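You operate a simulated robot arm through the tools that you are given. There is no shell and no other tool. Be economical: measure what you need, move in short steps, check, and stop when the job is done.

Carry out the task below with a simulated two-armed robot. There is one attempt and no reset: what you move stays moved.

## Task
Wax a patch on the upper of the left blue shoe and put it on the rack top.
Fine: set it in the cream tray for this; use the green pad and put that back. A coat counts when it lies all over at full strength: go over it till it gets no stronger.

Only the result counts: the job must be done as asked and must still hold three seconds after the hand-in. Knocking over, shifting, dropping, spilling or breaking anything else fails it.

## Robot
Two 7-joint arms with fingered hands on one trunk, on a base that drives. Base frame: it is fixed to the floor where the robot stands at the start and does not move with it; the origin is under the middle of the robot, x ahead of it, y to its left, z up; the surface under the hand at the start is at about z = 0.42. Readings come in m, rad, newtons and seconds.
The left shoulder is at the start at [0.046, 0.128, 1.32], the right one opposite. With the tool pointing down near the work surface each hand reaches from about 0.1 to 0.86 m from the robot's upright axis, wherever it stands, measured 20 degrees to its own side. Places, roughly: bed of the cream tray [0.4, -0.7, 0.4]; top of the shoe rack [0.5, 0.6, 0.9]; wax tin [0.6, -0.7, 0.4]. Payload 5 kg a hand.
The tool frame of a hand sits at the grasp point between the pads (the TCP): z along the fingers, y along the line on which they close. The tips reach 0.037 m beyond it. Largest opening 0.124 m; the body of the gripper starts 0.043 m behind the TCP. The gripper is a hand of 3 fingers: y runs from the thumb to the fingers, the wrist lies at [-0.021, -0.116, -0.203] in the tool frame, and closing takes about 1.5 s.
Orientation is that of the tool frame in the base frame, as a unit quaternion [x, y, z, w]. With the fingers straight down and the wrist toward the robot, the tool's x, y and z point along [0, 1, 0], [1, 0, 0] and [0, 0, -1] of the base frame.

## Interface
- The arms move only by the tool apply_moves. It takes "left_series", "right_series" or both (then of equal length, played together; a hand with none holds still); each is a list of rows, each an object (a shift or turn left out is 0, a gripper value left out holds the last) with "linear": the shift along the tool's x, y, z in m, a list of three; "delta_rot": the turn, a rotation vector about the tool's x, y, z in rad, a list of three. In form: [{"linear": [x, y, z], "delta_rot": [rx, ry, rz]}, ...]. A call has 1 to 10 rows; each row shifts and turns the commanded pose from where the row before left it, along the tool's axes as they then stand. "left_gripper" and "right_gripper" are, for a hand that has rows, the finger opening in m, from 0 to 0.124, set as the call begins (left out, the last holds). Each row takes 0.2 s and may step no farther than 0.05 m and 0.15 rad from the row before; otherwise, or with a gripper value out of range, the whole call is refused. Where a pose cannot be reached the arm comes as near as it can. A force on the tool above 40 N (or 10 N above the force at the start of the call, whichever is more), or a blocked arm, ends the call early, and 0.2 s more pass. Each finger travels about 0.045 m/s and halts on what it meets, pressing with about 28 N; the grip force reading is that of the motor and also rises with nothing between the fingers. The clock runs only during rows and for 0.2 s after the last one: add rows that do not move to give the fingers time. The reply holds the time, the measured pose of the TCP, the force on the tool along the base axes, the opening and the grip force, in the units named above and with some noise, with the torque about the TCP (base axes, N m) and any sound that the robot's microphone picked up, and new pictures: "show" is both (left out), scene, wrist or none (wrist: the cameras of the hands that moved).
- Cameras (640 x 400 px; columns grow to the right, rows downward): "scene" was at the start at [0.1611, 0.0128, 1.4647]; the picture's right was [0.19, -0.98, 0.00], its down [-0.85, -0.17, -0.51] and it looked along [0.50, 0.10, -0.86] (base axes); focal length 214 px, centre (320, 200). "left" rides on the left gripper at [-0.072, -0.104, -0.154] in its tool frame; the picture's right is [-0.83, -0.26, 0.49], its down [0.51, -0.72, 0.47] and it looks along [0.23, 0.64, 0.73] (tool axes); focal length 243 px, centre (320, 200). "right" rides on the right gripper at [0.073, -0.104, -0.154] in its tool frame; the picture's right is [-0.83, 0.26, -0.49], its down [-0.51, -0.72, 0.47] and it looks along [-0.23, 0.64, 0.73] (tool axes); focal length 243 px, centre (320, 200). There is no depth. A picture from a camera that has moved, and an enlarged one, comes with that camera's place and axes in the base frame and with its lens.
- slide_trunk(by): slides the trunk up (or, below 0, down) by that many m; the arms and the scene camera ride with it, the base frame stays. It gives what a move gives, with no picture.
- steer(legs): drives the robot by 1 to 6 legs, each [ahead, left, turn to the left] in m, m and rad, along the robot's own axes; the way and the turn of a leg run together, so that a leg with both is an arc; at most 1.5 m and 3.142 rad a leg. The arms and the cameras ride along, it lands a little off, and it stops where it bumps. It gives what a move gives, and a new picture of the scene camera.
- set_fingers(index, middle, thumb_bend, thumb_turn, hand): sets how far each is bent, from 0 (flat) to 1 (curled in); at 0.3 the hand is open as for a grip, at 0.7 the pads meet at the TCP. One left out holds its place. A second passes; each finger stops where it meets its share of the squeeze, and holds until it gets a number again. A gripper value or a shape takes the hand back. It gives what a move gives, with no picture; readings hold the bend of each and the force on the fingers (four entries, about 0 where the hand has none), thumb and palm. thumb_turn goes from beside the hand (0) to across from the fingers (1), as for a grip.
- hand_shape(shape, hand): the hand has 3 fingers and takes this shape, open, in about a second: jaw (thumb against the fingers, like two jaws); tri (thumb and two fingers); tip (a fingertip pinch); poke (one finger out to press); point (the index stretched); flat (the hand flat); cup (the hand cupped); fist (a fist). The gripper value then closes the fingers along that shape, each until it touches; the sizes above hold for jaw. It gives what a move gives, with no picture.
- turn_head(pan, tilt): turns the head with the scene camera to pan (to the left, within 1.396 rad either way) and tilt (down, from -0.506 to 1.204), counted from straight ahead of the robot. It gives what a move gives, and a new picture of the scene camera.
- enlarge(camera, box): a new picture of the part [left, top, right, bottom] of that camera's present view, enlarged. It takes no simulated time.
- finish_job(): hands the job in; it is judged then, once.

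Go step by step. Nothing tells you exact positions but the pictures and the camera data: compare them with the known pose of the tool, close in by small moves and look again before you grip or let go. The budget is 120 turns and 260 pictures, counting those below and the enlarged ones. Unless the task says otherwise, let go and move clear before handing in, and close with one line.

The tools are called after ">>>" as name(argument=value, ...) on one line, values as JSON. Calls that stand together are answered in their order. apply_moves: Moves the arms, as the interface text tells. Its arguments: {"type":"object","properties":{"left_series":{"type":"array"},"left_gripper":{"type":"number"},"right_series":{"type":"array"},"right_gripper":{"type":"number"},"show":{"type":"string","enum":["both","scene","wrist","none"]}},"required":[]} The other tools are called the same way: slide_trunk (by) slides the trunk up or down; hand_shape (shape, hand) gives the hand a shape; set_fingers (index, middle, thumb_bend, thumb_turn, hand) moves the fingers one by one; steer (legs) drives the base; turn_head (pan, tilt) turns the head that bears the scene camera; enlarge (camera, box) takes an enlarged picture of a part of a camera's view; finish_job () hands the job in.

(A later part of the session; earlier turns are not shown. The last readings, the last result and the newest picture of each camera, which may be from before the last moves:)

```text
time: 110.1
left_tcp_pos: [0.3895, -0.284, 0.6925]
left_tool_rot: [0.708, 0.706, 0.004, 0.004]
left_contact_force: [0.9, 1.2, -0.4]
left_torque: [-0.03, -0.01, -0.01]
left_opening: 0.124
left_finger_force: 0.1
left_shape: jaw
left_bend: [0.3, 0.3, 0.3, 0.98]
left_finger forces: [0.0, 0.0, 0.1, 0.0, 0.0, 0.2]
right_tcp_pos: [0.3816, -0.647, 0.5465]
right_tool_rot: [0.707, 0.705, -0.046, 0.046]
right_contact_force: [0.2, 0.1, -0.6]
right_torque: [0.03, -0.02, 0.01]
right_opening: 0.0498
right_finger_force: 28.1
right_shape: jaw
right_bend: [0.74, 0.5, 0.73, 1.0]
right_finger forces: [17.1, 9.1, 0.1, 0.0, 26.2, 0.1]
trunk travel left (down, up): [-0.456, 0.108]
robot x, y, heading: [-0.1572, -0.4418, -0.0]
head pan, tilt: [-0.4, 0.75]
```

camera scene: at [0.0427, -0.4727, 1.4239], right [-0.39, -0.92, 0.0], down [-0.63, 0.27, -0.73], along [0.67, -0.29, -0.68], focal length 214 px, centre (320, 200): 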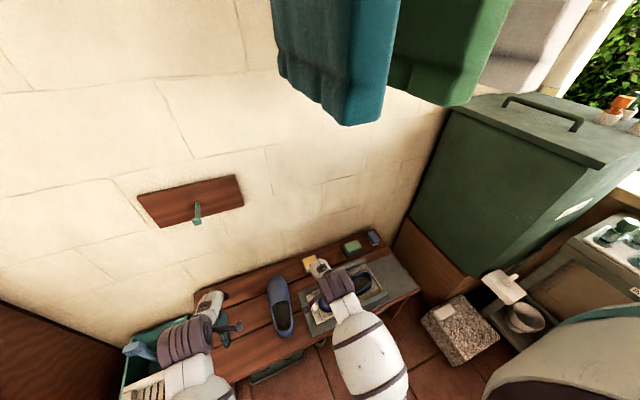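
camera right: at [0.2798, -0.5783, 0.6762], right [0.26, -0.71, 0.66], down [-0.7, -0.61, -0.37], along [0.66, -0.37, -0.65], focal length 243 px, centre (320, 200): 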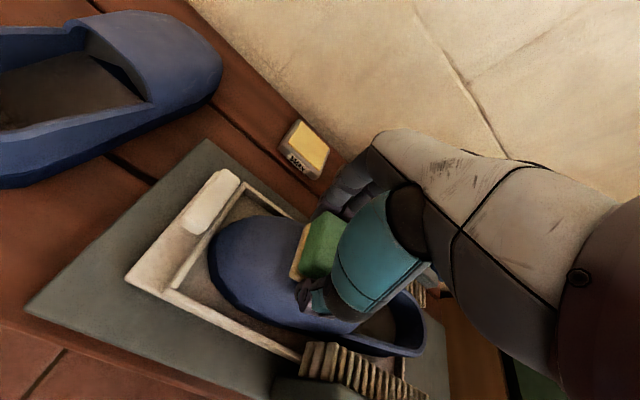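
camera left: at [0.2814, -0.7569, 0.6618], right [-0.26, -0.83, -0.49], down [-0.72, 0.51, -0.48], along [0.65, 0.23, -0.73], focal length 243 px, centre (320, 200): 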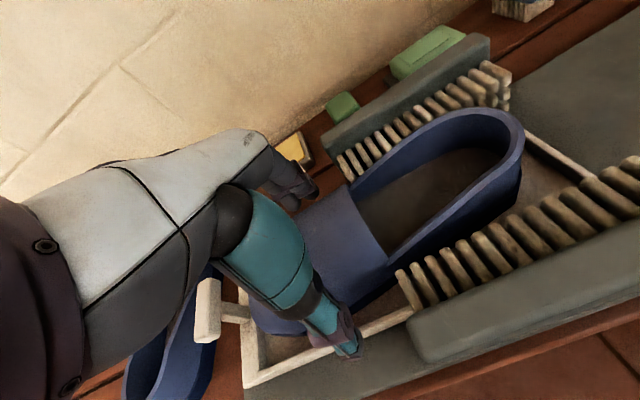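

>>> apply_moves(right_series=[{"linear": [0, 0, 0.003]}, {"linear": [0, 0, 0.002]}, {}], show="none")

>>> apply_moves(right_series=[{"linear": [0, 0, 0.0015]}, {"linear": [-0.008, 0, 0]}, {"linear": [-0.008, 0, 0]}, {"linear": [0.008, 0, 0]}, {"linear": [0.008, 0, 0]}, {}], show="wrist")

```text
time: 110.9
left_tcp_pos: [0.3869, -0.2844, 0.6908]
left_tool_rot: [0.708, 0.706, 0.004, 0.005]
left_contact_force: [-0.4, 0.2, 0.2]
left_torque: [0.04, -0.03, 0.0]
left_opening: 0.1237
left_finger_force: 0.1
left_shape: jaw
left_bend: [0.3, 0.3, 0.3, 0.98]
left_finger forces: [0.0, 0.1, 0.1, 0.1, 0.0, 0.0]
right_tcp_pos: [0.3815, -0.6469, 0.5419]
right_tool_rot: [0.707, 0.704, -0.045, 0.046]
right_contact_force: [-0.2, 1.1, 1.2]
right_torque: [-0.03, -0.01, 0.03]
right_opening: 0.0501
right_finger_force: 28.0
right_shape: jaw
right_bend: [0.74, 0.5, 0.73, 1.0]
right_finger forces: [17.0, 9.6, 0.1, 0.1, 26.7, 0.0]
trunk travel left (down, up): [-0.456, 0.108]
robot x, y, heading: [-0.1614, -0.4382, -0.001]
head pan, tilt: [-0.4, 0.75]
```

```text
time: 112.3
left_tcp_pos: [0.3892, -0.2836, 0.6917]
left_tool_rot: [0.709, 0.705, 0.004, 0.005]
left_contact_force: [0.5, 0.7, 0.4]
left_torque: [-0.01, -0.01, 0.0]
left_opening: 0.1239
left_finger_force: 0.1
left_shape: jaw
left_bend: [0.3, 0.3, 0.3, 0.98]
left_finger forces: [0.0, 0.0, 0.0, 0.0, 0.0, 0.1]
right_tcp_pos: [0.3819, -0.6481, 0.5392]
right_tool_rot: [0.707, 0.705, -0.045, 0.046]
right_contact_force: [-0.4, -0.6, 0.4]
right_torque: [0.01, -0.05, -0.01]
right_opening: 0.0497
right_finger_force: 28.5
right_shape: jaw
right_bend: [0.74, 0.5, 0.73, 1.0]
right_finger forces: [17.0, 9.7, 0.0, 0.1, 26.7, 0.0]
trunk travel left (down, up): [-0.456, 0.108]
robot x, y, heading: [-0.1655, -0.4386, -0.002]
head pan, tilt: [-0.4, 0.75]
camera right: at [0.2771, -0.5573, 0.6821], right [0.26, -0.76, 0.6], down [-0.72, -0.56, -0.4], along [0.64, -0.33, -0.7], focal length 243 px, centre (320, 200)
```

right: 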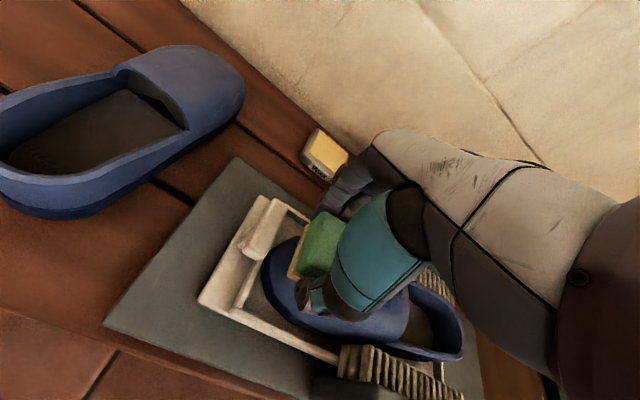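

>>> apply_moves(right_series=[{"linear": [0, 0, 0.002]}, {"linear": [0, 0, 0.002]}, {"linear": [0, 0, 0.002]}, {}], show="none")

```text
time: 113.3
left_tcp_pos: [0.3887, -0.2841, 0.6924]
left_tool_rot: [0.708, 0.706, 0.004, 0.005]
left_contact_force: [1.2, -0.3, 0.2]
left_torque: [-0.06, -0.03, -0.02]
left_opening: 0.1237
left_finger_force: 0.0
left_shape: jaw
left_bend: [0.3, 0.3, 0.3, 0.98]
left_finger forces: [0.0, 0.0, 0.0, 0.1, 0.0, 0.1]
right_tcp_pos: [0.3819, -0.6488, 0.5343]
right_tool_rot: [0.707, 0.704, -0.044, 0.047]
right_contact_force: [0.5, 2.9, 11.3]
right_torque: [-0.23, -0.25, 0.07]
right_opening: 0.0503
right_finger_force: 27.8
right_shape: jaw
right_bend: [0.74, 0.5, 0.73, 1.0]
right_finger forces: [17.1, 12.0, 0.0, 0.0, 28.4, 0.0]
trunk travel left (down, up): [-0.456, 0.108]
robot x, y, heading: [-0.1594, -0.4405, -0.007]
head pan, tilt: [-0.4, 0.75]
```

>>> apply_moves(right_series=[{"linear": [0.008, 0, 0]}, {"linear": [0.008, 0, 0.001]}, {"linear": [-0.008, 0, 0]}, {"linear": [0, 0, -0.03]}, {"linear": [0, 0, -0.04]}, {"linear": [-0.05, 0, -0.01]}, {"linear": [-0.05, 0, 0]}, {"linear": [-0.05, 0, 0]}, {}], show="none")

>>> enlarge(camera="right", box=[40, 150, 280, 300])

>>> enlarge(camera="scene", box=[300, 260, 400, 330])

```text
refused: row 6 steps farther than a row can; nothing moved
```

```text
2.67 times, centred on (160, 225) of right
camera zoom: at [0.2769, -0.5575, 0.6775], right [0.26, -0.76, 0.6], down [-0.72, -0.56, -0.4], along [0.64, -0.33, -0.69], focal length 647 px, centre (747, 133)
```

zoom: 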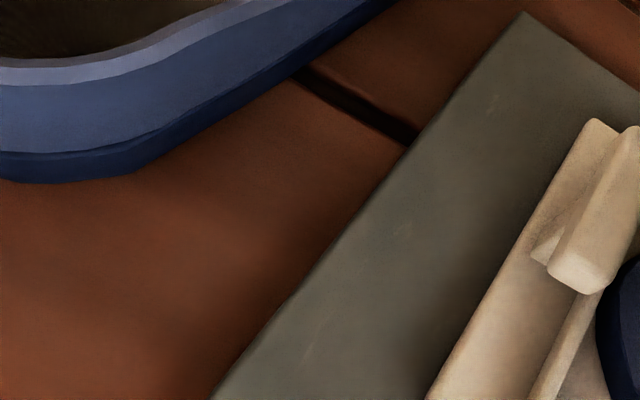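

```text
5.71 times, centred on (350, 295) of scene
camera zoom: at [0.0417, -0.4722, 1.4241], right [-0.39, -0.92, 0.0], down [-0.63, 0.27, -0.73], along [0.67, -0.29, -0.68], focal length 1226 px, centre (149, -343)
```

zoom: 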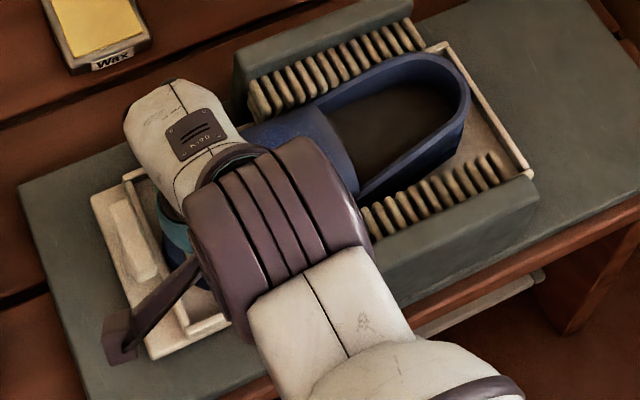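

The tray is a sliding carriage along y — it has slid ~2.5 cm to the right with my y-strokes. From now on I'll rub along x (held by the wings), and push the tray back later. Lifting to see the marks.

>>> apply_moves(right_series=[{"linear": [0, 0.008, 0]}, {"linear": [0, -0.008, 0]}, {"linear": [0, 0, -0.03]}, {"linear": [0, 0, -0.04]}, {"linear": [-0.048, 0, -0.01]}, {"linear": [-0.05, 0, 0]}, {"linear": [-0.05, 0, 0]}, {}], show="none")

>>> enlarge(camera="right", box=[40, 150, 360, 350])

>>> enlarge(camera="scene", box=[290, 255, 410, 330])

```text
time: 115.1
left_tcp_pos: [0.388, -0.2824, 0.6914]
left_tool_rot: [0.708, 0.706, 0.003, 0.005]
left_contact_force: [-0.5, 0.1, 0.7]
left_torque: [-0.01, 0.0, 0.0]
left_opening: 0.1237
left_finger_force: 0.0
left_shape: jaw
left_bend: [0.3, 0.3, 0.3, 0.98]
left_finger forces: [0.1, 0.1, 0.0, 0.0, 0.0, 0.0]
right_tcp_pos: [0.3814, -0.785, 0.633]
right_tool_rot: [0.706, 0.706, -0.046, 0.045]
right_contact_force: [0.0, 0.0, -0.6]
right_torque: [-0.01, -0.03, 0.01]
right_opening: 0.0492
right_finger_force: 27.8
right_shape: jaw
right_bend: [0.74, 0.5, 0.72, 1.0]
right_finger forces: [18.2, 8.3, 0.0, 0.0, 26.5, 0.0]
trunk travel left (down, up): [-0.456, 0.108]
robot x, y, heading: [-0.1612, -0.4417, -0.001]
head pan, tilt: [-0.4, 0.75]
```

```text
2.00 times, centred on (200, 250) of right
camera zoom: at [0.2774, -0.6942, 0.7755], right [0.26, -0.76, 0.6], down [-0.72, -0.56, -0.4], along [0.64, -0.33, -0.7], focal length 485 px, centre (560, 100)
```

zoom: 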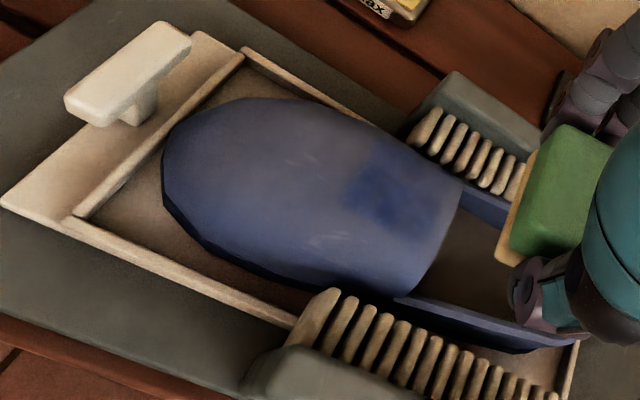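

```text
5.33 times, centred on (350, 292) of scene
camera zoom: at [0.0428, -0.4716, 1.4238], right [-0.39, -0.92, 0.0], down [-0.63, 0.27, -0.73], along [0.67, -0.29, -0.68], focal length 1144 px, centre (160, -293)
```

zoom: 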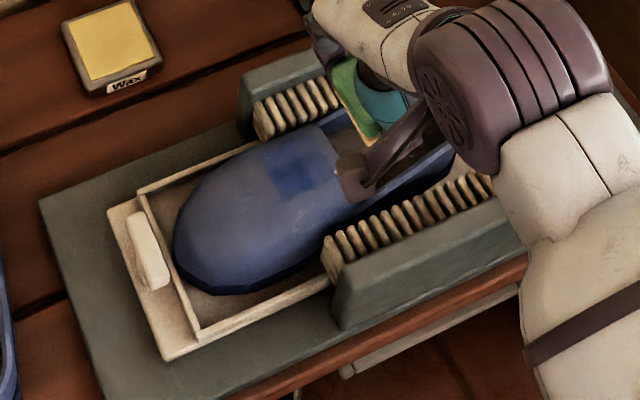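

The waxed area is a squarish patch near the throat (s≈8–13.5 cm from toe), partially filled at its rear; wax elsewhere leaves no mark. I'll re-dip the pad, then rub across x over that patch.

>>> apply_moves(right_series=[{"delta_rot": [0, 0.13, 0]}, {"linear": [0.03, 0.04, 0]}, {"linear": [0.03, 0.04, 0]}, {"linear": [0.03, 0.04, 0]}, {"linear": [0.02, 0.04, 0]}, {"linear": [0.02, 0.04, 0]}, {"linear": [0, 0.01, 0.04]}, {"linear": [0, 0, 0.04]}, {"linear": [0, 0, 0.04]}, {}], show="wrist")

```text
time: 117.3
left_tcp_pos: [0.3883, -0.2851, 0.6921]
left_tool_rot: [0.708, 0.706, 0.003, 0.004]
left_contact_force: [-0.1, -0.9, -0.3]
left_torque: [-0.02, 0.0, 0.01]
left_opening: 0.1241
left_finger_force: 0.0
left_shape: jaw
left_bend: [0.3, 0.3, 0.3, 0.98]
left_finger forces: [0.0, 0.0, 0.0, 0.1, 0.0, 0.0]
right_tcp_pos: [0.5913, -0.6566, 0.5117]
right_tool_rot: [0.708, 0.707, 0.001, 0.0]
right_contact_force: [-0.9, -0.2, 0.1]
right_torque: [-0.02, -0.03, -0.02]
right_opening: 0.0494
right_finger_force: 27.8
right_shape: jaw
right_bend: [0.74, 0.5, 0.72, 1.0]
right_finger forces: [18.1, 8.5, 0.1, 0.0, 26.6, 0.1]
trunk travel left (down, up): [-0.456, 0.108]
robot x, y, heading: [-0.1613, -0.4405, -0.002]
head pan, tilt: [-0.4, 0.75]
camera right: at [0.4868, -0.5845, 0.6658], right [0.26, -0.83, 0.49], down [-0.72, -0.5, -0.47], along [0.64, -0.23, -0.73], focal length 243 px, centre (320, 200)
```

right: 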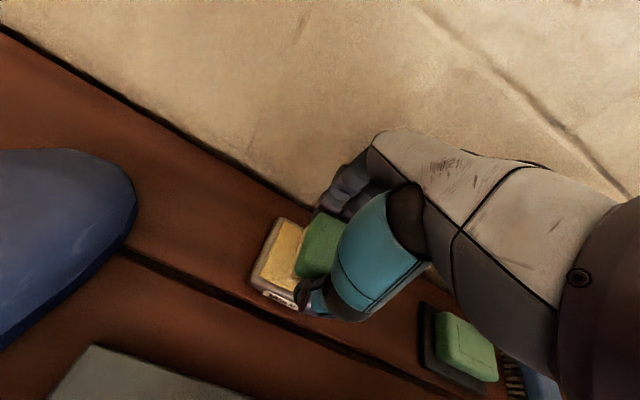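

>>> apply_moves(right_series=[{"linear": [0, 0, 0.015]}, {"linear": [0, 0, 0.005]}, {"linear": [0, 0, 0.003]}, {}, {"linear": [0, 0, -0.006]}, {"linear": [0, 0, 0.006]}, {}], show="none")

>>> apply_moves(right_series=[{"linear": [0, 0, -0.03]}, {"linear": [0, 0, -0.04]}, {"linear": [0, 0, -0.04]}, {"linear": [-0.018, -0.045, 0]}, {"linear": [-0.018, -0.045, 0]}, {"linear": [-0.018, -0.045, 0]}, {"linear": [-0.014, -0.04, 0]}, {"linear": [0, -0.03, 0.02]}, {"linear": [0, 0, 0.02]}, {}], show="wrist")

```text
time: 118.9
left_tcp_pos: [0.3892, -0.2837, 0.6922]
left_tool_rot: [0.708, 0.706, 0.004, 0.004]
left_contact_force: [-1.3, -0.5, 0.3]
left_torque: [0.0, 0.0, -0.02]
left_opening: 0.124
left_finger_force: 0.1
left_shape: jaw
left_bend: [0.3, 0.3, 0.3, 0.98]
left_finger forces: [0.0, 0.1, 0.0, 0.0, 0.0, 0.1]
right_tcp_pos: [0.5914, -0.656, 0.4883]
right_tool_rot: [0.708, 0.706, 0.001, 0.0]
right_contact_force: [-0.5, 0.4, -0.8]
right_torque: [0.0, 0.01, 0.02]
right_opening: 0.0493
right_finger_force: 27.8
right_shape: jaw
right_bend: [0.74, 0.5, 0.72, 1.0]
right_finger forces: [18.2, 8.5, 0.0, 0.0, 26.6, 0.1]
trunk travel left (down, up): [-0.456, 0.108]
robot x, y, heading: [-0.1613, -0.4411, 0.0]
head pan, tilt: [-0.4, 0.75]
```

```text
time: 121.1
left_tcp_pos: [0.3882, -0.2834, 0.692]
left_tool_rot: [0.708, 0.706, 0.004, 0.005]
left_contact_force: [-1.1, 0.0, 0.1]
left_torque: [-0.01, 0.0, 0.02]
left_opening: 0.1241
left_finger_force: 0.0
left_shape: jaw
left_bend: [0.3, 0.3, 0.3, 0.98]
left_finger forces: [0.1, 0.1, 0.1, 0.0, 0.0, 0.1]
right_tcp_pos: [0.3852, -0.7233, 0.5583]
right_tool_rot: [0.708, 0.706, 0.001, -0.001]
right_contact_force: [-0.1, 0.4, 0.0]
right_torque: [0.03, 0.05, 0.02]
right_opening: 0.0493
right_finger_force: 28.2
right_shape: jaw
right_bend: [0.74, 0.5, 0.72, 1.0]
right_finger forces: [17.9, 8.5, 0.0, 0.0, 26.5, 0.1]
trunk travel left (down, up): [-0.456, 0.108]
robot x, y, heading: [-0.1592, -0.4388, -0.005]
head pan, tilt: [-0.4, 0.75]
camera right: at [0.2811, -0.652, 0.7122], right [0.26, -0.83, 0.49], down [-0.72, -0.5, -0.47], along [0.64, -0.23, -0.73], focal length 243 px, centre (320, 200)
```

right: 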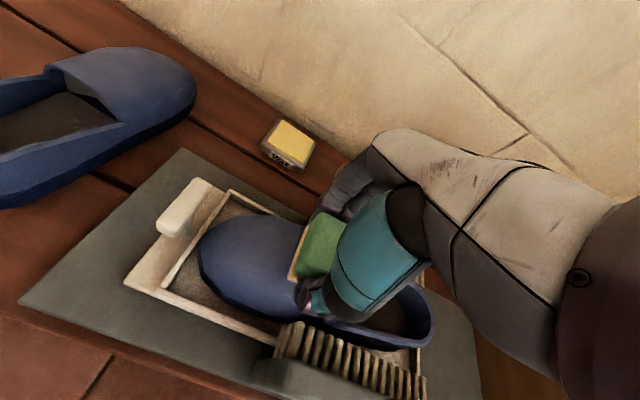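

The dip at z .488 met no resistance (pad rode up a few mm in the grip), so I'll go back and dip a bit deeper.

>>> apply_moves(right_series=[{"linear": [0, 0.02, -0.045]}, {"linear": [0.018, 0.045, 0]}, {"linear": [0.018, 0.045, 0]}, {"linear": [0.018, 0.045, 0]}, {"linear": [0.013, 0.047, 0]}, {"linear": [0, 0.004, 0.045]}, {"linear": [0, 0, 0.045]}, {"linear": [0, 0, 0.024]}, {}], show="none")

>>> apply_moves(right_series=[{"linear": [0, 0, 0.002]}, {"linear": [0, 0, 0.002]}, {"linear": [0, 0, 0.002]}, {}], show="wrist")

```text
time: 123.1
left_tcp_pos: [0.3883, -0.2837, 0.6917]
left_tool_rot: [0.708, 0.706, 0.004, 0.004]
left_contact_force: [-0.4, 0.3, -0.4]
left_torque: [0.0, 0.01, -0.02]
left_opening: 0.1236
left_finger_force: 0.1
left_shape: jaw
left_bend: [0.3, 0.3, 0.3, 0.98]
left_finger forces: [0.0, 0.0, 0.0, 0.0, 0.0, 0.0]
right_tcp_pos: [0.5916, -0.657, 0.4903]
right_tool_rot: [0.709, 0.706, 0.001, 0.0]
right_contact_force: [-0.9, 0.2, -0.5]
right_torque: [0.04, -0.02, 0.01]
right_opening: 0.0488
right_finger_force: 27.6
right_shape: jaw
right_bend: [0.74, 0.5, 0.72, 1.0]
right_finger forces: [17.9, 8.6, 0.1, 0.1, 26.5, 0.0]
trunk travel left (down, up): [-0.456, 0.108]
robot x, y, heading: [-0.1578, -0.4411, -0.002]
head pan, tilt: [-0.4, 0.75]
```

```text
time: 124.1
left_tcp_pos: [0.3873, -0.2839, 0.6929]
left_tool_rot: [0.708, 0.706, 0.005, 0.005]
left_contact_force: [0.2, 0.9, 0.8]
left_torque: [-0.02, 0.0, -0.04]
left_opening: 0.1239
left_finger_force: 0.0
left_shape: jaw
left_bend: [0.3, 0.3, 0.3, 0.98]
left_finger forces: [0.0, 0.0, 0.1, 0.1, 0.0, 0.1]
right_tcp_pos: [0.5926, -0.6564, 0.485]
right_tool_rot: [0.708, 0.706, 0.0, -0.001]
right_contact_force: [0.3, 0.1, 3.6]
right_torque: [0.05, -0.07, 0.01]
right_opening: 0.0492
right_finger_force: 27.8
right_shape: jaw
right_bend: [0.74, 0.5, 0.72, 1.0]
right_finger forces: [17.8, 8.4, 0.0, 0.1, 27.0, 0.0]
trunk travel left (down, up): [-0.456, 0.108]
robot x, y, heading: [-0.1608, -0.4373, -0.008]
head pan, tilt: [-0.4, 0.75]
camera right: at [0.488, -0.5856, 0.6387], right [0.26, -0.83, 0.49], down [-0.72, -0.5, -0.47], along [0.64, -0.23, -0.73], focal length 243 px, centre (320, 200)
```

right: 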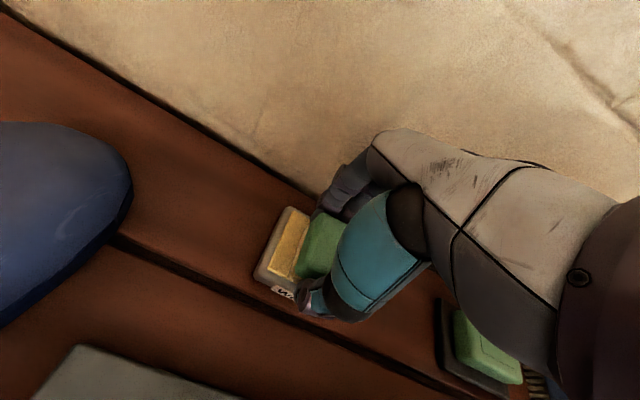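

Contact at .485. Pressing once more, then to the patch.

>>> apply_moves(right_series=[{"linear": [0, 0, 0.002]}, {}, {"linear": [0, 0, -0.03]}, {"linear": [0, 0, -0.045]}, {"linear": [0, 0, -0.04]}, {"linear": [-0.018, -0.045, 0]}, {"linear": [-0.018, -0.045, 0]}, {"linear": [-0.018, -0.045, 0]}, {"linear": [-0.018, -0.045, 0]}, {"linear": [0, -0.028, 0.02]}], show="none")

>>> apply_moves(right_series=[{"linear": [0, 0, 0.025]}, {"linear": [0, 0, 0.006]}, {"linear": [0, 0, 0.002]}, {}], show="none")

```text
time: 126.3
left_tcp_pos: [0.3882, -0.2846, 0.6918]
left_tool_rot: [0.708, 0.706, 0.004, 0.004]
left_contact_force: [-0.2, 0.8, 0.8]
left_torque: [-0.04, 0.02, 0.02]
left_opening: 0.1239
left_finger_force: 0.1
left_shape: jaw
left_bend: [0.3, 0.3, 0.3, 0.98]
left_finger forces: [0.1, 0.1, 0.0, 0.0, 0.0, 0.0]
right_tcp_pos: [0.385, -0.7276, 0.5769]
right_tool_rot: [0.708, 0.706, 0.001, 0.001]
right_contact_force: [-0.2, -0.6, -0.9]
right_torque: [0.01, -0.03, 0.03]
right_opening: 0.0491
right_finger_force: 27.8
right_shape: jaw
right_bend: [0.74, 0.5, 0.72, 1.0]
right_finger forces: [17.7, 9.0, 0.0, 0.0, 26.7, 0.1]
trunk travel left (down, up): [-0.456, 0.108]
robot x, y, heading: [-0.1614, -0.4374, 0.003]
head pan, tilt: [-0.4, 0.75]
```

```text
time: 127.3
left_tcp_pos: [0.3867, -0.2831, 0.694]
left_tool_rot: [0.708, 0.706, 0.005, 0.006]
left_contact_force: [-0.1, -0.5, 0.8]
left_torque: [-0.02, 0.02, -0.01]
left_opening: 0.1237
left_finger_force: 0.0
left_shape: jaw
left_bend: [0.3, 0.3, 0.3, 0.98]
left_finger forces: [0.0, 0.0, 0.1, 0.1, 0.0, 0.1]
right_tcp_pos: [0.3845, -0.7294, 0.5478]
right_tool_rot: [0.709, 0.706, 0.003, 0.003]
right_contact_force: [-4.9, 0.5, 37.9]
right_torque: [-0.08, 0.69, -0.06]
right_opening: 0.0515
right_finger_force: 28.1
right_shape: jaw
right_bend: [0.74, 0.5, 0.72, 1.0]
right_finger forces: [17.6, 10.2, 0.0, 0.0, 35.2, 0.0]
trunk travel left (down, up): [-0.456, 0.108]
robot x, y, heading: [-0.1657, -0.4409, -0.006]
head pan, tilt: [-0.4, 0.75]
```

Too firm; easing up and rubbing in x.

>>> apply_moves(right_series=[{"linear": [0, 0, -0.0035]}, {"linear": [0, -0.008, 0]}, {"linear": [0, -0.008, 0]}, {"linear": [0, 0.008, 0]}, {"linear": [0, 0.008, 0]}, {"linear": [0, 0.008, 0]}, {"linear": [0, 0.008, 0]}, {"linear": [0, -0.008, 0]}, {"linear": [0, -0.008, 0]}, {}], show="none")

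>>> apply_moves(right_series=[{"linear": [0, -0.008, 0]}, {"linear": [0, -0.008, 0]}, {"linear": [0, 0.01, 0]}, {"linear": [0, 0.01, 0]}, {"linear": [0, 0.01, 0]}, {"linear": [0, -0.007, 0]}, {"linear": [0, -0.007, 0]}, {}], show="none")

```text
time: 129.5
left_tcp_pos: [0.3886, -0.2821, 0.6916]
left_tool_rot: [0.708, 0.706, 0.005, 0.004]
left_contact_force: [-0.1, -0.6, -0.2]
left_torque: [0.03, 0.0, -0.01]
left_opening: 0.1237
left_finger_force: 0.1
left_shape: jaw
left_bend: [0.3, 0.3, 0.3, 0.98]
left_finger forces: [0.0, 0.0, 0.1, 0.0, 0.1, 0.1]
right_tcp_pos: [0.3843, -0.7273, 0.5482]
right_tool_rot: [0.708, 0.706, 0.002, 0.003]
right_contact_force: [12.1, -0.5, 14.5]
right_torque: [-0.09, -0.43, 0.08]
right_opening: 0.0511
right_finger_force: 28.2
right_shape: jaw
right_bend: [0.74, 0.48, 0.73, 1.0]
right_finger forces: [22.0, 14.0, 0.0, 0.0, 24.5, 0.1]
trunk travel left (down, up): [-0.456, 0.108]
robot x, y, heading: [-0.1565, -0.4392, -0.005]
head pan, tilt: [-0.4, 0.75]
```

```text
time: 131.3
left_tcp_pos: [0.3882, -0.2842, 0.6922]
left_tool_rot: [0.708, 0.706, 0.005, 0.005]
left_contact_force: [-0.1, 0.2, -0.6]
left_torque: [0.01, 0.01, 0.0]
left_opening: 0.1241
left_finger_force: 0.0
left_shape: jaw
left_bend: [0.3, 0.3, 0.3, 0.98]
left_finger forces: [0.0, 0.1, 0.0, 0.0, 0.0, 0.0]
right_tcp_pos: [0.3844, -0.7275, 0.5482]
right_tool_rot: [0.708, 0.706, 0.001, 0.0]
right_contact_force: [4.6, 1.7, 5.2]
right_torque: [0.02, -0.05, -0.01]
right_opening: 0.0497
right_finger_force: 28.3
right_shape: jaw
right_bend: [0.74, 0.5, 0.73, 1.0]
right_finger forces: [19.7, 10.8, 0.1, 0.1, 26.0, 0.1]
trunk travel left (down, up): [-0.456, 0.108]
robot x, y, heading: [-0.1613, -0.4421, -0.01]
head pan, tilt: [-0.4, 0.75]
```

Friction readings show real rubbing now. Lift and look.

>>> apply_moves(right_series=[{"linear": [0, 0, -0.03]}, {"linear": [0, 0, -0.045]}, {"linear": [-0.05, 0, 0]}, {"linear": [-0.05, 0, 0]}, {}], show="none")

>>> enlarge(camera="right", box=[60, 150, 300, 300])

>>> enlarge(camera="scene", box=[310, 260, 390, 320])

```text
time: 132.5
left_tcp_pos: [0.3884, -0.2833, 0.6919]
left_tool_rot: [0.708, 0.706, 0.004, 0.005]
left_contact_force: [1.2, 0.4, 0.0]
left_torque: [-0.02, 0.01, 0.0]
left_opening: 0.1238
left_finger_force: 0.1
left_shape: jaw
left_bend: [0.3, 0.3, 0.3, 0.98]
left_finger forces: [0.0, 0.0, 0.0, 0.0, 0.0, 0.0]
right_tcp_pos: [0.3822, -0.8281, 0.6232]
right_tool_rot: [0.708, 0.706, 0.001, 0.001]
right_contact_force: [0.1, 0.2, -0.7]
right_torque: [-0.01, 0.0, -0.01]
right_opening: 0.0496
right_finger_force: 28.0
right_shape: jaw
right_bend: [0.74, 0.5, 0.73, 1.0]
right_finger forces: [17.6, 9.4, 0.1, 0.0, 26.9, 0.0]
trunk travel left (down, up): [-0.456, 0.108]
robot x, y, heading: [-0.1608, -0.4412, 0.001]
head pan, tilt: [-0.4, 0.75]
```

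```text
2.67 times, centred on (180, 225) of right
camera zoom: at [0.2786, -0.7568, 0.7769], right [0.26, -0.83, 0.49], down [-0.72, -0.5, -0.47], along [0.64, -0.23, -0.73], focal length 647 px, centre (693, 133)
```

zoom: 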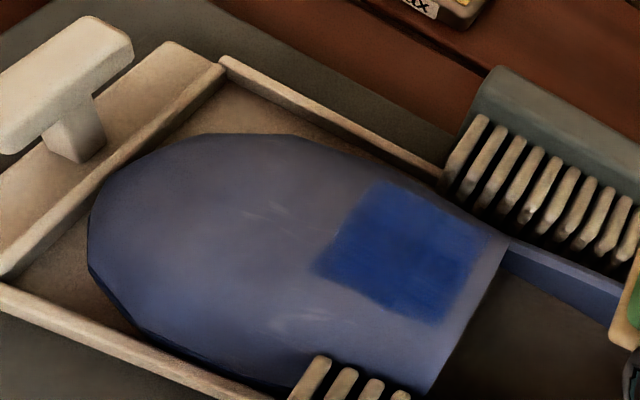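

```text
6.67 times, centred on (350, 290) of scene
camera zoom: at [0.0428, -0.4716, 1.4238], right [-0.39, -0.92, 0.0], down [-0.63, 0.27, -0.73], along [0.67, -0.29, -0.68], focal length 1430 px, centre (120, -400)
```

zoom: 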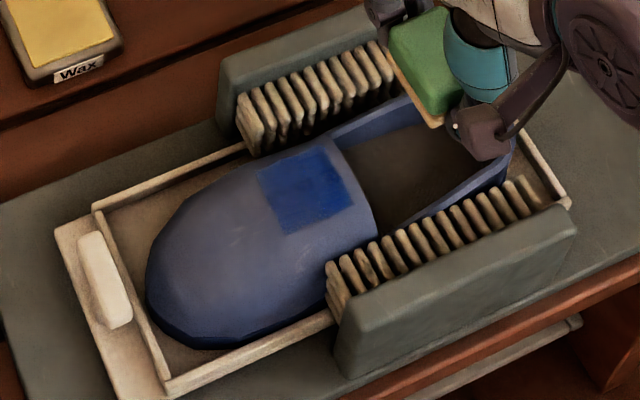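

A sharply bounded rectangular patch now shows strong blue. Zooming to judge evenness.

>>> enlarge(camera="right", box=[160, 205, 260, 280])

>>> enlarge(camera="scene", box=[335, 275, 365, 300])

```text
5.33 times, centred on (210, 242) of right
camera zoom: at [0.2786, -0.7568, 0.7769], right [0.26, -0.83, 0.49], down [-0.72, -0.5, -0.47], along [0.64, -0.23, -0.73], focal length 1294 px, centre (907, -27)
```

zoom: 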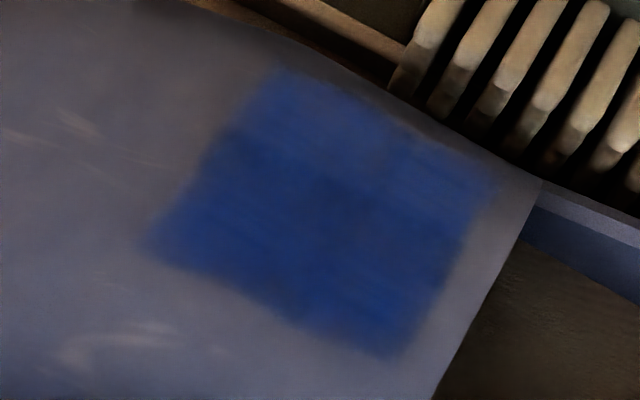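

```text
16.00 times, centred on (350, 288) of scene
camera zoom: at [0.0428, -0.4716, 1.4238], right [-0.39, -0.92, 0.0], down [-0.63, 0.27, -0.73], along [0.67, -0.29, -0.68], focal length 3432 px, centre (-160, -1200)
```

zoom: 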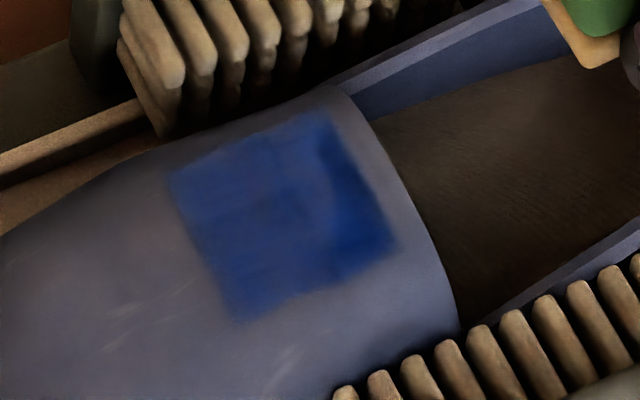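

Patch nearly full; the back-right corner and edges are slightly weaker. More x-strokes, set a bit toward the throat and with roll to press the back side.

>>> apply_moves(right_series=[{"linear": [0.045, 0, 0]}, {"linear": [0.045, 0.002, 0]}, {"linear": [0, 0, 0.045]}, {"linear": [0, 0, 0.02]}, {"linear": [0, 0, 0.008]}, {"linear": [0, -0.01, 0]}, {"linear": [0, 0.01, 0]}, {"linear": [0, 0.01, 0]}, {"linear": [0, 0.008, 0]}, {}], show="none")

>>> apply_moves(right_series=[{"linear": [0, -0.01, 0]}, {"linear": [0, -0.01, 0]}, {"linear": [0, -0.01, 0]}, {"linear": [0, 0.01, 0]}, {"linear": [0, 0.01, 0]}, {"linear": [0, 0.01, 0]}, {"linear": [0, -0.008, 0]}, {}], show="none")

```text
time: 134.7
left_tcp_pos: [0.3879, -0.2839, 0.6916]
left_tool_rot: [0.708, 0.706, 0.005, 0.004]
left_contact_force: [-0.9, 0.0, -0.3]
left_torque: [0.02, 0.0, 0.03]
left_opening: 0.124
left_finger_force: 0.0
left_shape: jaw
left_bend: [0.3, 0.3, 0.3, 0.98]
left_finger forces: [0.0, 0.1, 0.0, 0.0, 0.0, 0.1]
right_tcp_pos: [0.4047, -0.7383, 0.5502]
right_tool_rot: [0.708, 0.707, 0.001, 0.0]
right_contact_force: [-0.8, -0.1, 2.8]
right_torque: [0.06, 0.13, -0.03]
right_opening: 0.049
right_finger_force: 28.2
right_shape: jaw
right_bend: [0.74, 0.5, 0.73, 1.0]
right_finger forces: [17.1, 9.6, 0.0, 0.0, 29.2, 0.0]
trunk travel left (down, up): [-0.456, 0.108]
robot x, y, heading: [-0.1586, -0.4418, -0.001]
head pan, tilt: [-0.4, 0.75]
```

```text
time: 136.5
left_tcp_pos: [0.3874, -0.285, 0.6928]
left_tool_rot: [0.708, 0.706, 0.005, 0.004]
left_contact_force: [-0.1, -0.1, 0.5]
left_torque: [0.03, -0.05, 0.02]
left_opening: 0.1239
left_finger_force: 0.0
left_shape: jaw
left_bend: [0.3, 0.3, 0.3, 0.98]
left_finger forces: [0.1, 0.0, 0.1, 0.0, 0.1, 0.0]
right_tcp_pos: [0.3964, -0.7383, 0.5493]
right_tool_rot: [0.708, 0.706, 0.001, 0.0]
right_contact_force: [0.7, 0.3, 1.2]
right_torque: [0.04, 0.06, -0.01]
right_opening: 0.0487
right_finger_force: 27.9
right_shape: jaw
right_bend: [0.74, 0.5, 0.72, 1.0]
right_finger forces: [17.4, 9.6, 0.0, 0.0, 28.0, 0.0]
trunk travel left (down, up): [-0.456, 0.108]
robot x, y, heading: [-0.1597, -0.4389, -0.0]
head pan, tilt: [-0.4, 0.75]
```

>>> apply_moves(right_series=[{"linear": [0, 0.006, -0.003], "delta_rot": [0.12, 0, 0]}, {"linear": [0, 0, 0.004]}, {"linear": [0, 0, 0.002]}, {"linear": [0, -0.01, 0]}, {"linear": [0, 0.01, 0]}, {"linear": [0.008, -0.004, 0]}, {"linear": [0, -0.006, 0]}, {"linear": [0, 0.01, 0]}, {}], show="none")

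>>> apply_moves(right_series=[{"linear": [-0.008, 0, 0]}, {"linear": [0, 0, -0.003], "delta_rot": [-0.12, 0, 0]}, {"linear": [0, -0.012, 0], "delta_rot": [-0.1, 0, 0]}, {"linear": [0, 0, 0.003]}, {"linear": [0, 0, 0.002]}, {"linear": [0, -0.008, 0]}, {"linear": [0, 0.008, 0]}, {"linear": [0, -0.008, 0]}, {"linear": [0, 0.008, 0]}, {}], show="none")

```text
time: 138.5
left_tcp_pos: [0.3885, -0.2852, 0.6922]
left_tool_rot: [0.708, 0.706, 0.005, 0.004]
left_contact_force: [-0.2, -0.2, -0.4]
left_torque: [-0.03, -0.02, -0.01]
left_opening: 0.124
left_finger_force: 0.1
left_shape: jaw
left_bend: [0.3, 0.3, 0.3, 0.98]
left_finger forces: [0.1, 0.0, 0.1, 0.0, 0.0, 0.0]
right_tcp_pos: [0.401, -0.7307, 0.5465]
right_tool_rot: [0.706, 0.705, -0.041, -0.043]
right_contact_force: [-0.7, 0.0, -0.2]
right_torque: [0.0, -0.01, -0.04]
right_opening: 0.049
right_finger_force: 27.8
right_shape: jaw
right_bend: [0.74, 0.5, 0.72, 1.0]
right_finger forces: [17.6, 9.8, 0.0, 0.0, 27.3, 0.0]
trunk travel left (down, up): [-0.456, 0.108]
robot x, y, heading: [-0.1602, -0.44, -0.0]
head pan, tilt: [-0.4, 0.75]
```

```text
time: 139.6
left_tcp_pos: [0.3885, -0.2846, 0.6933]
left_tool_rot: [0.709, 0.705, 0.004, 0.005]
left_contact_force: [0.6, -0.7, -0.7]
left_torque: [0.0, 0.0, 0.03]
left_opening: 0.1239
left_finger_force: 0.0
left_shape: jaw
left_bend: [0.3, 0.3, 0.3, 0.98]
left_finger forces: [0.1, 0.0, 0.0, 0.1, 0.1, 0.0]
right_tcp_pos: [0.3937, -0.7387, 0.5528]
right_tool_rot: [0.707, 0.705, 0.041, 0.04]
right_contact_force: [-7.7, -0.1, 26.3]
right_torque: [0.15, 1.28, 0.06]
right_opening: 0.05
right_finger_force: 27.8
right_shape: jaw
right_bend: [0.74, 0.5, 0.74, 1.0]
right_finger forces: [16.6, 9.3, 0.0, 0.1, 53.4, 0.0]
trunk travel left (down, up): [-0.456, 0.108]
robot x, y, heading: [-0.1617, -0.4404, -0.001]
head pan, tilt: [-0.4, 0.75]
stopped in row 5 (right hand): the force on the tool passed its limit at 43 N (the readings are from after the stop); the commanded pose is now the measured one
```

>>> apply_moves(right_series=[{"linear": [0, 0, -0.006]}, {"delta_rot": [0.11, 0, 0]}, {"delta_rot": [0.11, 0, 0]}, {"linear": [0, 0, 0.008]}, {"linear": [0, 0, 0.003]}, {"linear": [0, 0, 0.002]}, {}], show="none")

```text
time: 141.2
left_tcp_pos: [0.3874, -0.2835, 0.6937]
left_tool_rot: [0.708, 0.706, 0.005, 0.006]
left_contact_force: [-0.3, 0.4, -0.1]
left_torque: [-0.01, -0.06, 0.01]
left_opening: 0.1239
left_finger_force: 0.0
left_shape: jaw
left_bend: [0.3, 0.3, 0.3, 0.98]
left_finger forces: [0.0, 0.0, 0.1, 0.1, 0.1, 0.1]
right_tcp_pos: [0.3916, -0.7381, 0.5472]
right_tool_rot: [0.708, 0.705, -0.037, -0.037]
right_contact_force: [-0.3, 0.2, 25.6]
right_torque: [-0.09, -0.04, -0.04]
right_opening: 0.0505
right_finger_force: 27.8
right_shape: jaw
right_bend: [0.74, 0.5, 0.73, 1.0]
right_finger forces: [17.8, 10.3, 0.1, 0.0, 32.3, 0.0]
trunk travel left (down, up): [-0.456, 0.108]
robot x, y, heading: [-0.162, -0.442, -0.004]
head pan, tilt: [-0.4, 0.75]
```

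Well-centred flat contact now. Rubbing here.

>>> apply_moves(right_series=[{"linear": [0, 0, -0.001]}, {"linear": [0, 0.008, 0]}, {"linear": [0, 0.007, 0.001]}, {"linear": [0, -0.008, -0.001]}, {"linear": [0, -0.008, 0]}, {"linear": [0, -0.008, 0]}, {"linear": [0, -0.008, 0]}, {"linear": [0, 0.009, 0]}, {"linear": [0, 0.009, 0]}, {}], show="none")

>>> apply_moves(right_series=[{"linear": [0, 0, -0.004]}, {"linear": [0.016, 0, 0]}, {"linear": [0, 0, 0.004]}, {"linear": [0, 0.008, 0]}, {"linear": [0, 0.007, 0.001]}, {"linear": [0, -0.008, -0.001]}, {"linear": [0, -0.008, 0]}, {"linear": [0, -0.008, 0]}, {"linear": [0, 0.009, 0]}, {}], show="none")

>>> apply_moves(right_series=[{"linear": [0, 0, -0.03]}, {"linear": [0, 0, -0.045], "delta_rot": [-0.105, 0, 0]}, {"linear": [-0.05, 0, 0]}, {"linear": [-0.05, 0, 0]}, {}], show="none")

>>> enlarge(camera="right", box=[140, 190, 280, 280])

>>> enlarge(camera="scene", box=[335, 275, 365, 300])

```text
time: 143.4
left_tcp_pos: [0.3857, -0.2839, 0.6926]
left_tool_rot: [0.708, 0.706, 0.004, 0.006]
left_contact_force: [0.1, -0.2, -0.9]
left_torque: [0.02, 0.01, 0.0]
left_opening: 0.1241
left_finger_force: 0.0
left_shape: jaw
left_bend: [0.3, 0.3, 0.3, 0.98]
left_finger forces: [0.1, 0.1, 0.0, 0.0, 0.0, 0.0]
right_tcp_pos: [0.3887, -0.7382, 0.544]
right_tool_rot: [0.707, 0.705, -0.04, -0.04]
right_contact_force: [-18.9, 2.2, 27.6]
right_torque: [0.08, 0.99, -0.07]
right_opening: 0.0515
right_finger_force: 27.4
right_shape: jaw
right_bend: [0.75, 0.53, 0.71, 1.0]
right_finger forces: [12.8, 4.2, 0.1, 0.0, 38.2, 0.0]
trunk travel left (down, up): [-0.456, 0.108]
robot x, y, heading: [-0.1592, -0.4401, 0.002]
head pan, tilt: [-0.4, 0.75]
```

```text
time: 145.6
left_tcp_pos: [0.3879, -0.283, 0.6925]
left_tool_rot: [0.709, 0.706, 0.004, 0.004]
left_contact_force: [0.2, -0.7, 0.1]
left_torque: [0.01, 0.03, -0.01]
left_opening: 0.1236
left_finger_force: 0.1
left_shape: jaw
left_bend: [0.3, 0.3, 0.3, 0.98]
left_finger forces: [0.1, 0.0, 0.0, 0.0, 0.0, 0.0]
right_tcp_pos: [0.3903, -0.7215, 0.5442]
right_tool_rot: [0.707, 0.705, -0.038, -0.04]
right_contact_force: [0.0, 0.7, 1.2]
right_torque: [0.02, 0.01, 0.02]
right_opening: 0.0488
right_finger_force: 27.9
right_shape: jaw
right_bend: [0.74, 0.51, 0.72, 1.0]
right_finger forces: [17.6, 9.1, 0.0, 0.1, 26.9, 0.1]
trunk travel left (down, up): [-0.456, 0.108]
robot x, y, heading: [-0.1631, -0.4428, -0.002]
head pan, tilt: [-0.4, 0.75]
```

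```text
time: 146.8
left_tcp_pos: [0.3886, -0.2848, 0.6911]
left_tool_rot: [0.708, 0.706, 0.003, 0.005]
left_contact_force: [0.6, 0.7, 0.3]
left_torque: [-0.01, 0.02, 0.01]
left_opening: 0.1236
left_finger_force: 0.1
left_shape: jaw
left_bend: [0.3, 0.3, 0.3, 0.98]
left_finger forces: [0.0, 0.0, 0.0, 0.0, 0.0, 0.1]
right_tcp_pos: [0.4002, -0.8221, 0.618]
right_tool_rot: [0.707, 0.707, -0.002, -0.003]
right_contact_force: [-0.6, 0.0, -0.7]
right_torque: [0.0, 0.02, 0.02]
right_opening: 0.0483
right_finger_force: 28.6
right_shape: jaw
right_bend: [0.74, 0.51, 0.72, 1.0]
right_finger forces: [17.5, 9.1, 0.0, 0.1, 26.6, 0.0]
trunk travel left (down, up): [-0.456, 0.108]
robot x, y, heading: [-0.1595, -0.4398, -0.002]
head pan, tilt: [-0.4, 0.75]
```

```text
4.44 times, centred on (210, 235) of right
camera zoom: at [0.2962, -0.7503, 0.7726], right [0.26, -0.83, 0.49], down [-0.73, -0.5, -0.47], along [0.64, -0.23, -0.74], focal length 1078 px, centre (809, 44)
```

zoom: 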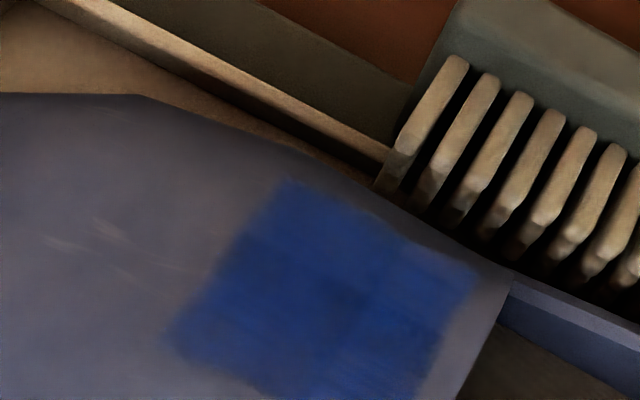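

```text
16.00 times, centred on (350, 288) of scene
camera zoom: at [0.0427, -0.4716, 1.4239], right [-0.39, -0.92, 0.0], down [-0.63, 0.27, -0.73], along [0.67, -0.29, -0.68], focal length 3432 px, centre (-160, -1200)
```

zoom: 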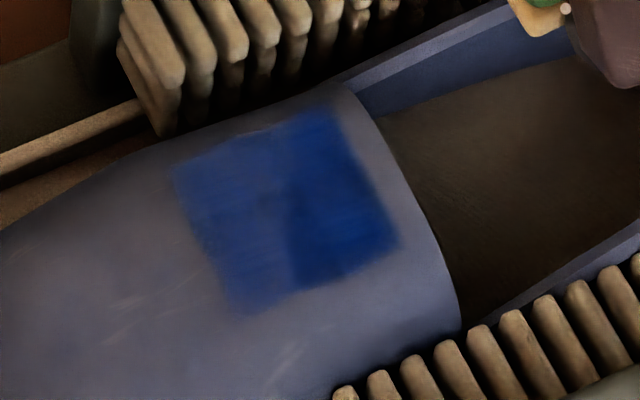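

The throat half is now deep blue; the toe half is still lighter. Rubbing there with tilt to match slope.

>>> apply_moves(right_series=[{"linear": [0.048, -0.005, 0]}, {"linear": [0.048, -0.005, 0]}, {"linear": [0.018, 0, 0], "delta_rot": [0.1, -0.1, 0]}, {"linear": [0, 0, 0.045]}, {"linear": [0, 0, 0.02]}, {"linear": [0, 0, 0.006]}, {"linear": [0, 0, 0.002]}, {}], show="none")

>>> apply_moves(right_series=[{"linear": [0, 0, 0.001]}, {"linear": [0, 0, 0.001]}, {}], show="none")

```text
time: 148.6
left_tcp_pos: [0.3883, -0.2846, 0.6916]
left_tool_rot: [0.708, 0.706, 0.004, 0.004]
left_contact_force: [-0.1, -0.3, -0.3]
left_torque: [-0.02, 0.01, 0.01]
left_opening: 0.1236
left_finger_force: 0.0
left_shape: jaw
left_bend: [0.3, 0.3, 0.3, 0.98]
left_finger forces: [0.0, 0.1, 0.0, 0.0, 0.1, 0.0]
right_tcp_pos: [0.382, -0.7154, 0.547]
right_tool_rot: [0.706, 0.705, -0.073, -0.002]
right_contact_force: [-0.4, 0.4, -0.2]
right_torque: [0.0, -0.02, 0.03]
right_opening: 0.0487
right_finger_force: 28.2
right_shape: jaw
right_bend: [0.74, 0.51, 0.72, 1.0]
right_finger forces: [17.4, 9.1, 0.1, 0.0, 26.4, 0.1]
trunk travel left (down, up): [-0.456, 0.108]
robot x, y, heading: [-0.1622, -0.4415, 0.003]
head pan, tilt: [-0.4, 0.75]
```

```text
time: 149.4
left_tcp_pos: [0.3877, -0.2848, 0.691]
left_tool_rot: [0.708, 0.706, 0.005, 0.004]
left_contact_force: [0.8, 1.2, 1.0]
left_torque: [0.02, 0.03, 0.0]
left_opening: 0.1239
left_finger_force: 0.0
left_shape: jaw
left_bend: [0.3, 0.3, 0.3, 0.98]
left_finger forces: [0.0, 0.0, 0.0, 0.0, 0.0, 0.0]
right_tcp_pos: [0.3818, -0.7172, 0.5451]
right_tool_rot: [0.706, 0.704, -0.071, -0.002]
right_contact_force: [0.5, -0.7, 7.2]
right_torque: [0.09, -0.09, 0.01]
right_opening: 0.0488
right_finger_force: 27.6
right_shape: jaw
right_bend: [0.74, 0.51, 0.72, 1.0]
right_finger forces: [17.8, 8.7, 0.0, 0.0, 27.2, 0.1]
trunk travel left (down, up): [-0.456, 0.108]
robot x, y, heading: [-0.1585, -0.4393, 0.002]
head pan, tilt: [-0.4, 0.75]
```

>>> apply_moves(right_series=[{"linear": [0, 0, 0.0015]}, {"linear": [0, 0.009, 0]}, {"linear": [0, 0.007, 0.001]}, {"linear": [0, -0.008, -0.001]}, {"linear": [0, -0.008, 0]}, {"linear": [0, -0.008, 0]}, {"linear": [0, 0.008, 0]}, {"linear": [0, 0.008, 0]}, {"linear": [0, 0.007, 0.001]}, {"linear": [0, -0.008, -0.001]}], show="none")

>>> apply_moves(right_series=[{"linear": [0, -0.008, 0]}, {"linear": [0, -0.008, 0]}, {"linear": [0, 0.009, 0]}, {"linear": [0.008, 0, -0.003]}, {"linear": [0, 0, 0.0035]}, {"linear": [0, 0.008, 0]}, {"linear": [0, -0.008, 0]}, {"linear": [0, -0.008, 0]}, {"linear": [0, 0.008, 0]}, {}], show="none")

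>>> apply_moves(right_series=[{"linear": [0, 0, -0.03]}, {"linear": [0, 0, -0.045], "delta_rot": [-0.1, 0.1, 0]}, {"linear": [-0.05, 0, 0]}, {"linear": [-0.05, 0, 0]}, {}], show="none")

>>> enlarge(camera="right", box=[140, 200, 280, 290])

>>> enlarge(camera="scene", box=[335, 275, 365, 300])

```text
time: 151.6
left_tcp_pos: [0.3887, -0.2837, 0.6928]
left_tool_rot: [0.708, 0.706, 0.004, 0.004]
left_contact_force: [-0.3, 0.0, 0.2]
left_torque: [0.01, -0.01, 0.05]
left_opening: 0.1238
left_finger_force: 0.0
left_shape: jaw
left_bend: [0.3, 0.3, 0.3, 0.98]
left_finger forces: [0.1, 0.1, 0.0, 0.0, 0.0, 0.0]
right_tcp_pos: [0.3901, -0.7154, 0.5417]
right_tool_rot: [0.705, 0.705, -0.072, 0.0]
right_contact_force: [6.2, 0.7, 8.0]
right_torque: [0.08, -0.26, -0.01]
right_opening: 0.0496
right_finger_force: 28.2
right_shape: jaw
right_bend: [0.74, 0.5, 0.72, 1.0]
right_finger forces: [20.1, 10.6, 0.0, 0.0, 25.6, 0.0]
trunk travel left (down, up): [-0.456, 0.108]
robot x, y, heading: [-0.1581, -0.4386, -0.003]
head pan, tilt: [-0.4, 0.75]
```

```text
time: 153.8
left_tcp_pos: [0.3865, -0.2834, 0.6928]
left_tool_rot: [0.709, 0.706, 0.005, 0.005]
left_contact_force: [-0.1, -1.1, 0.3]
left_torque: [0.03, -0.01, 0.0]
left_opening: 0.124
left_finger_force: 0.1
left_shape: jaw
left_bend: [0.3, 0.3, 0.3, 0.98]
left_finger forces: [0.1, 0.0, 0.0, 0.0, 0.0, 0.0]
right_tcp_pos: [0.3795, -0.7092, 0.5419]
right_tool_rot: [0.706, 0.705, -0.072, -0.003]
right_contact_force: [-7.2, 2.2, 11.2]
right_torque: [0.07, 0.25, -0.03]
right_opening: 0.0495
right_finger_force: 28.1
right_shape: jaw
right_bend: [0.74, 0.51, 0.72, 1.0]
right_finger forces: [16.1, 8.1, 0.1, 0.0, 32.1, 0.0]
trunk travel left (down, up): [-0.456, 0.108]
robot x, y, heading: [-0.1612, -0.4379, -0.006]
head pan, tilt: [-0.4, 0.75]
```

```text
time: 155.0
left_tcp_pos: [0.3876, -0.2848, 0.6923]
left_tool_rot: [0.708, 0.706, 0.004, 0.005]
left_contact_force: [-0.1, -0.1, 0.4]
left_torque: [0.01, 0.02, 0.02]
left_opening: 0.1241
left_finger_force: 0.0
left_shape: jaw
left_bend: [0.3, 0.3, 0.3, 0.98]
left_finger forces: [0.0, 0.0, 0.1, 0.1, 0.0, 0.0]
right_tcp_pos: [0.3887, -0.8007, 0.6159]
right_tool_rot: [0.708, 0.707, -0.001, -0.002]
right_contact_force: [-0.4, 0.0, -0.3]
right_torque: [0.0, 0.0, -0.01]
right_opening: 0.0491
right_finger_force: 27.7
right_shape: jaw
right_bend: [0.74, 0.51, 0.72, 1.0]
right_finger forces: [17.7, 9.2, 0.1, 0.0, 26.9, 0.1]
trunk travel left (down, up): [-0.456, 0.108]
robot x, y, heading: [-0.1595, -0.4425, 0.003]
head pan, tilt: [-0.4, 0.75]
```

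```text
4.44 times, centred on (210, 245) of right
camera zoom: at [0.285, -0.7288, 0.77], right [0.26, -0.83, 0.49], down [-0.72, -0.5, -0.47], along [0.64, -0.23, -0.74], focal length 1078 px, centre (809, 0)
```

zoom: 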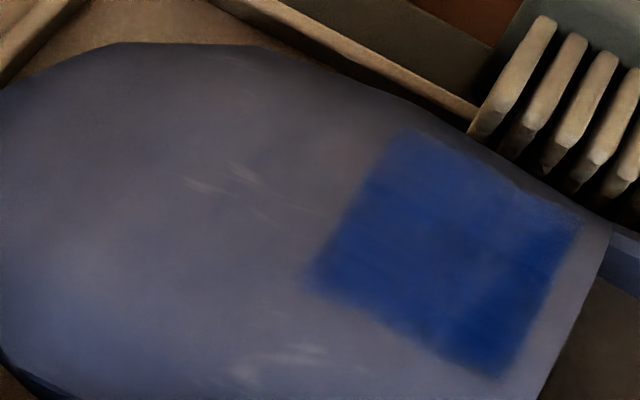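

```text
16.00 times, centred on (350, 288) of scene
camera zoom: at [0.0428, -0.4716, 1.4238], right [-0.39, -0.92, 0.0], down [-0.63, 0.27, -0.73], along [0.67, -0.29, -0.68], focal length 3432 px, centre (-160, -1200)
```

zoom: 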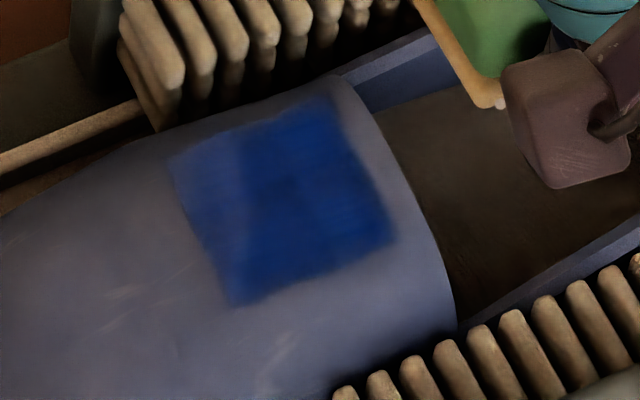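

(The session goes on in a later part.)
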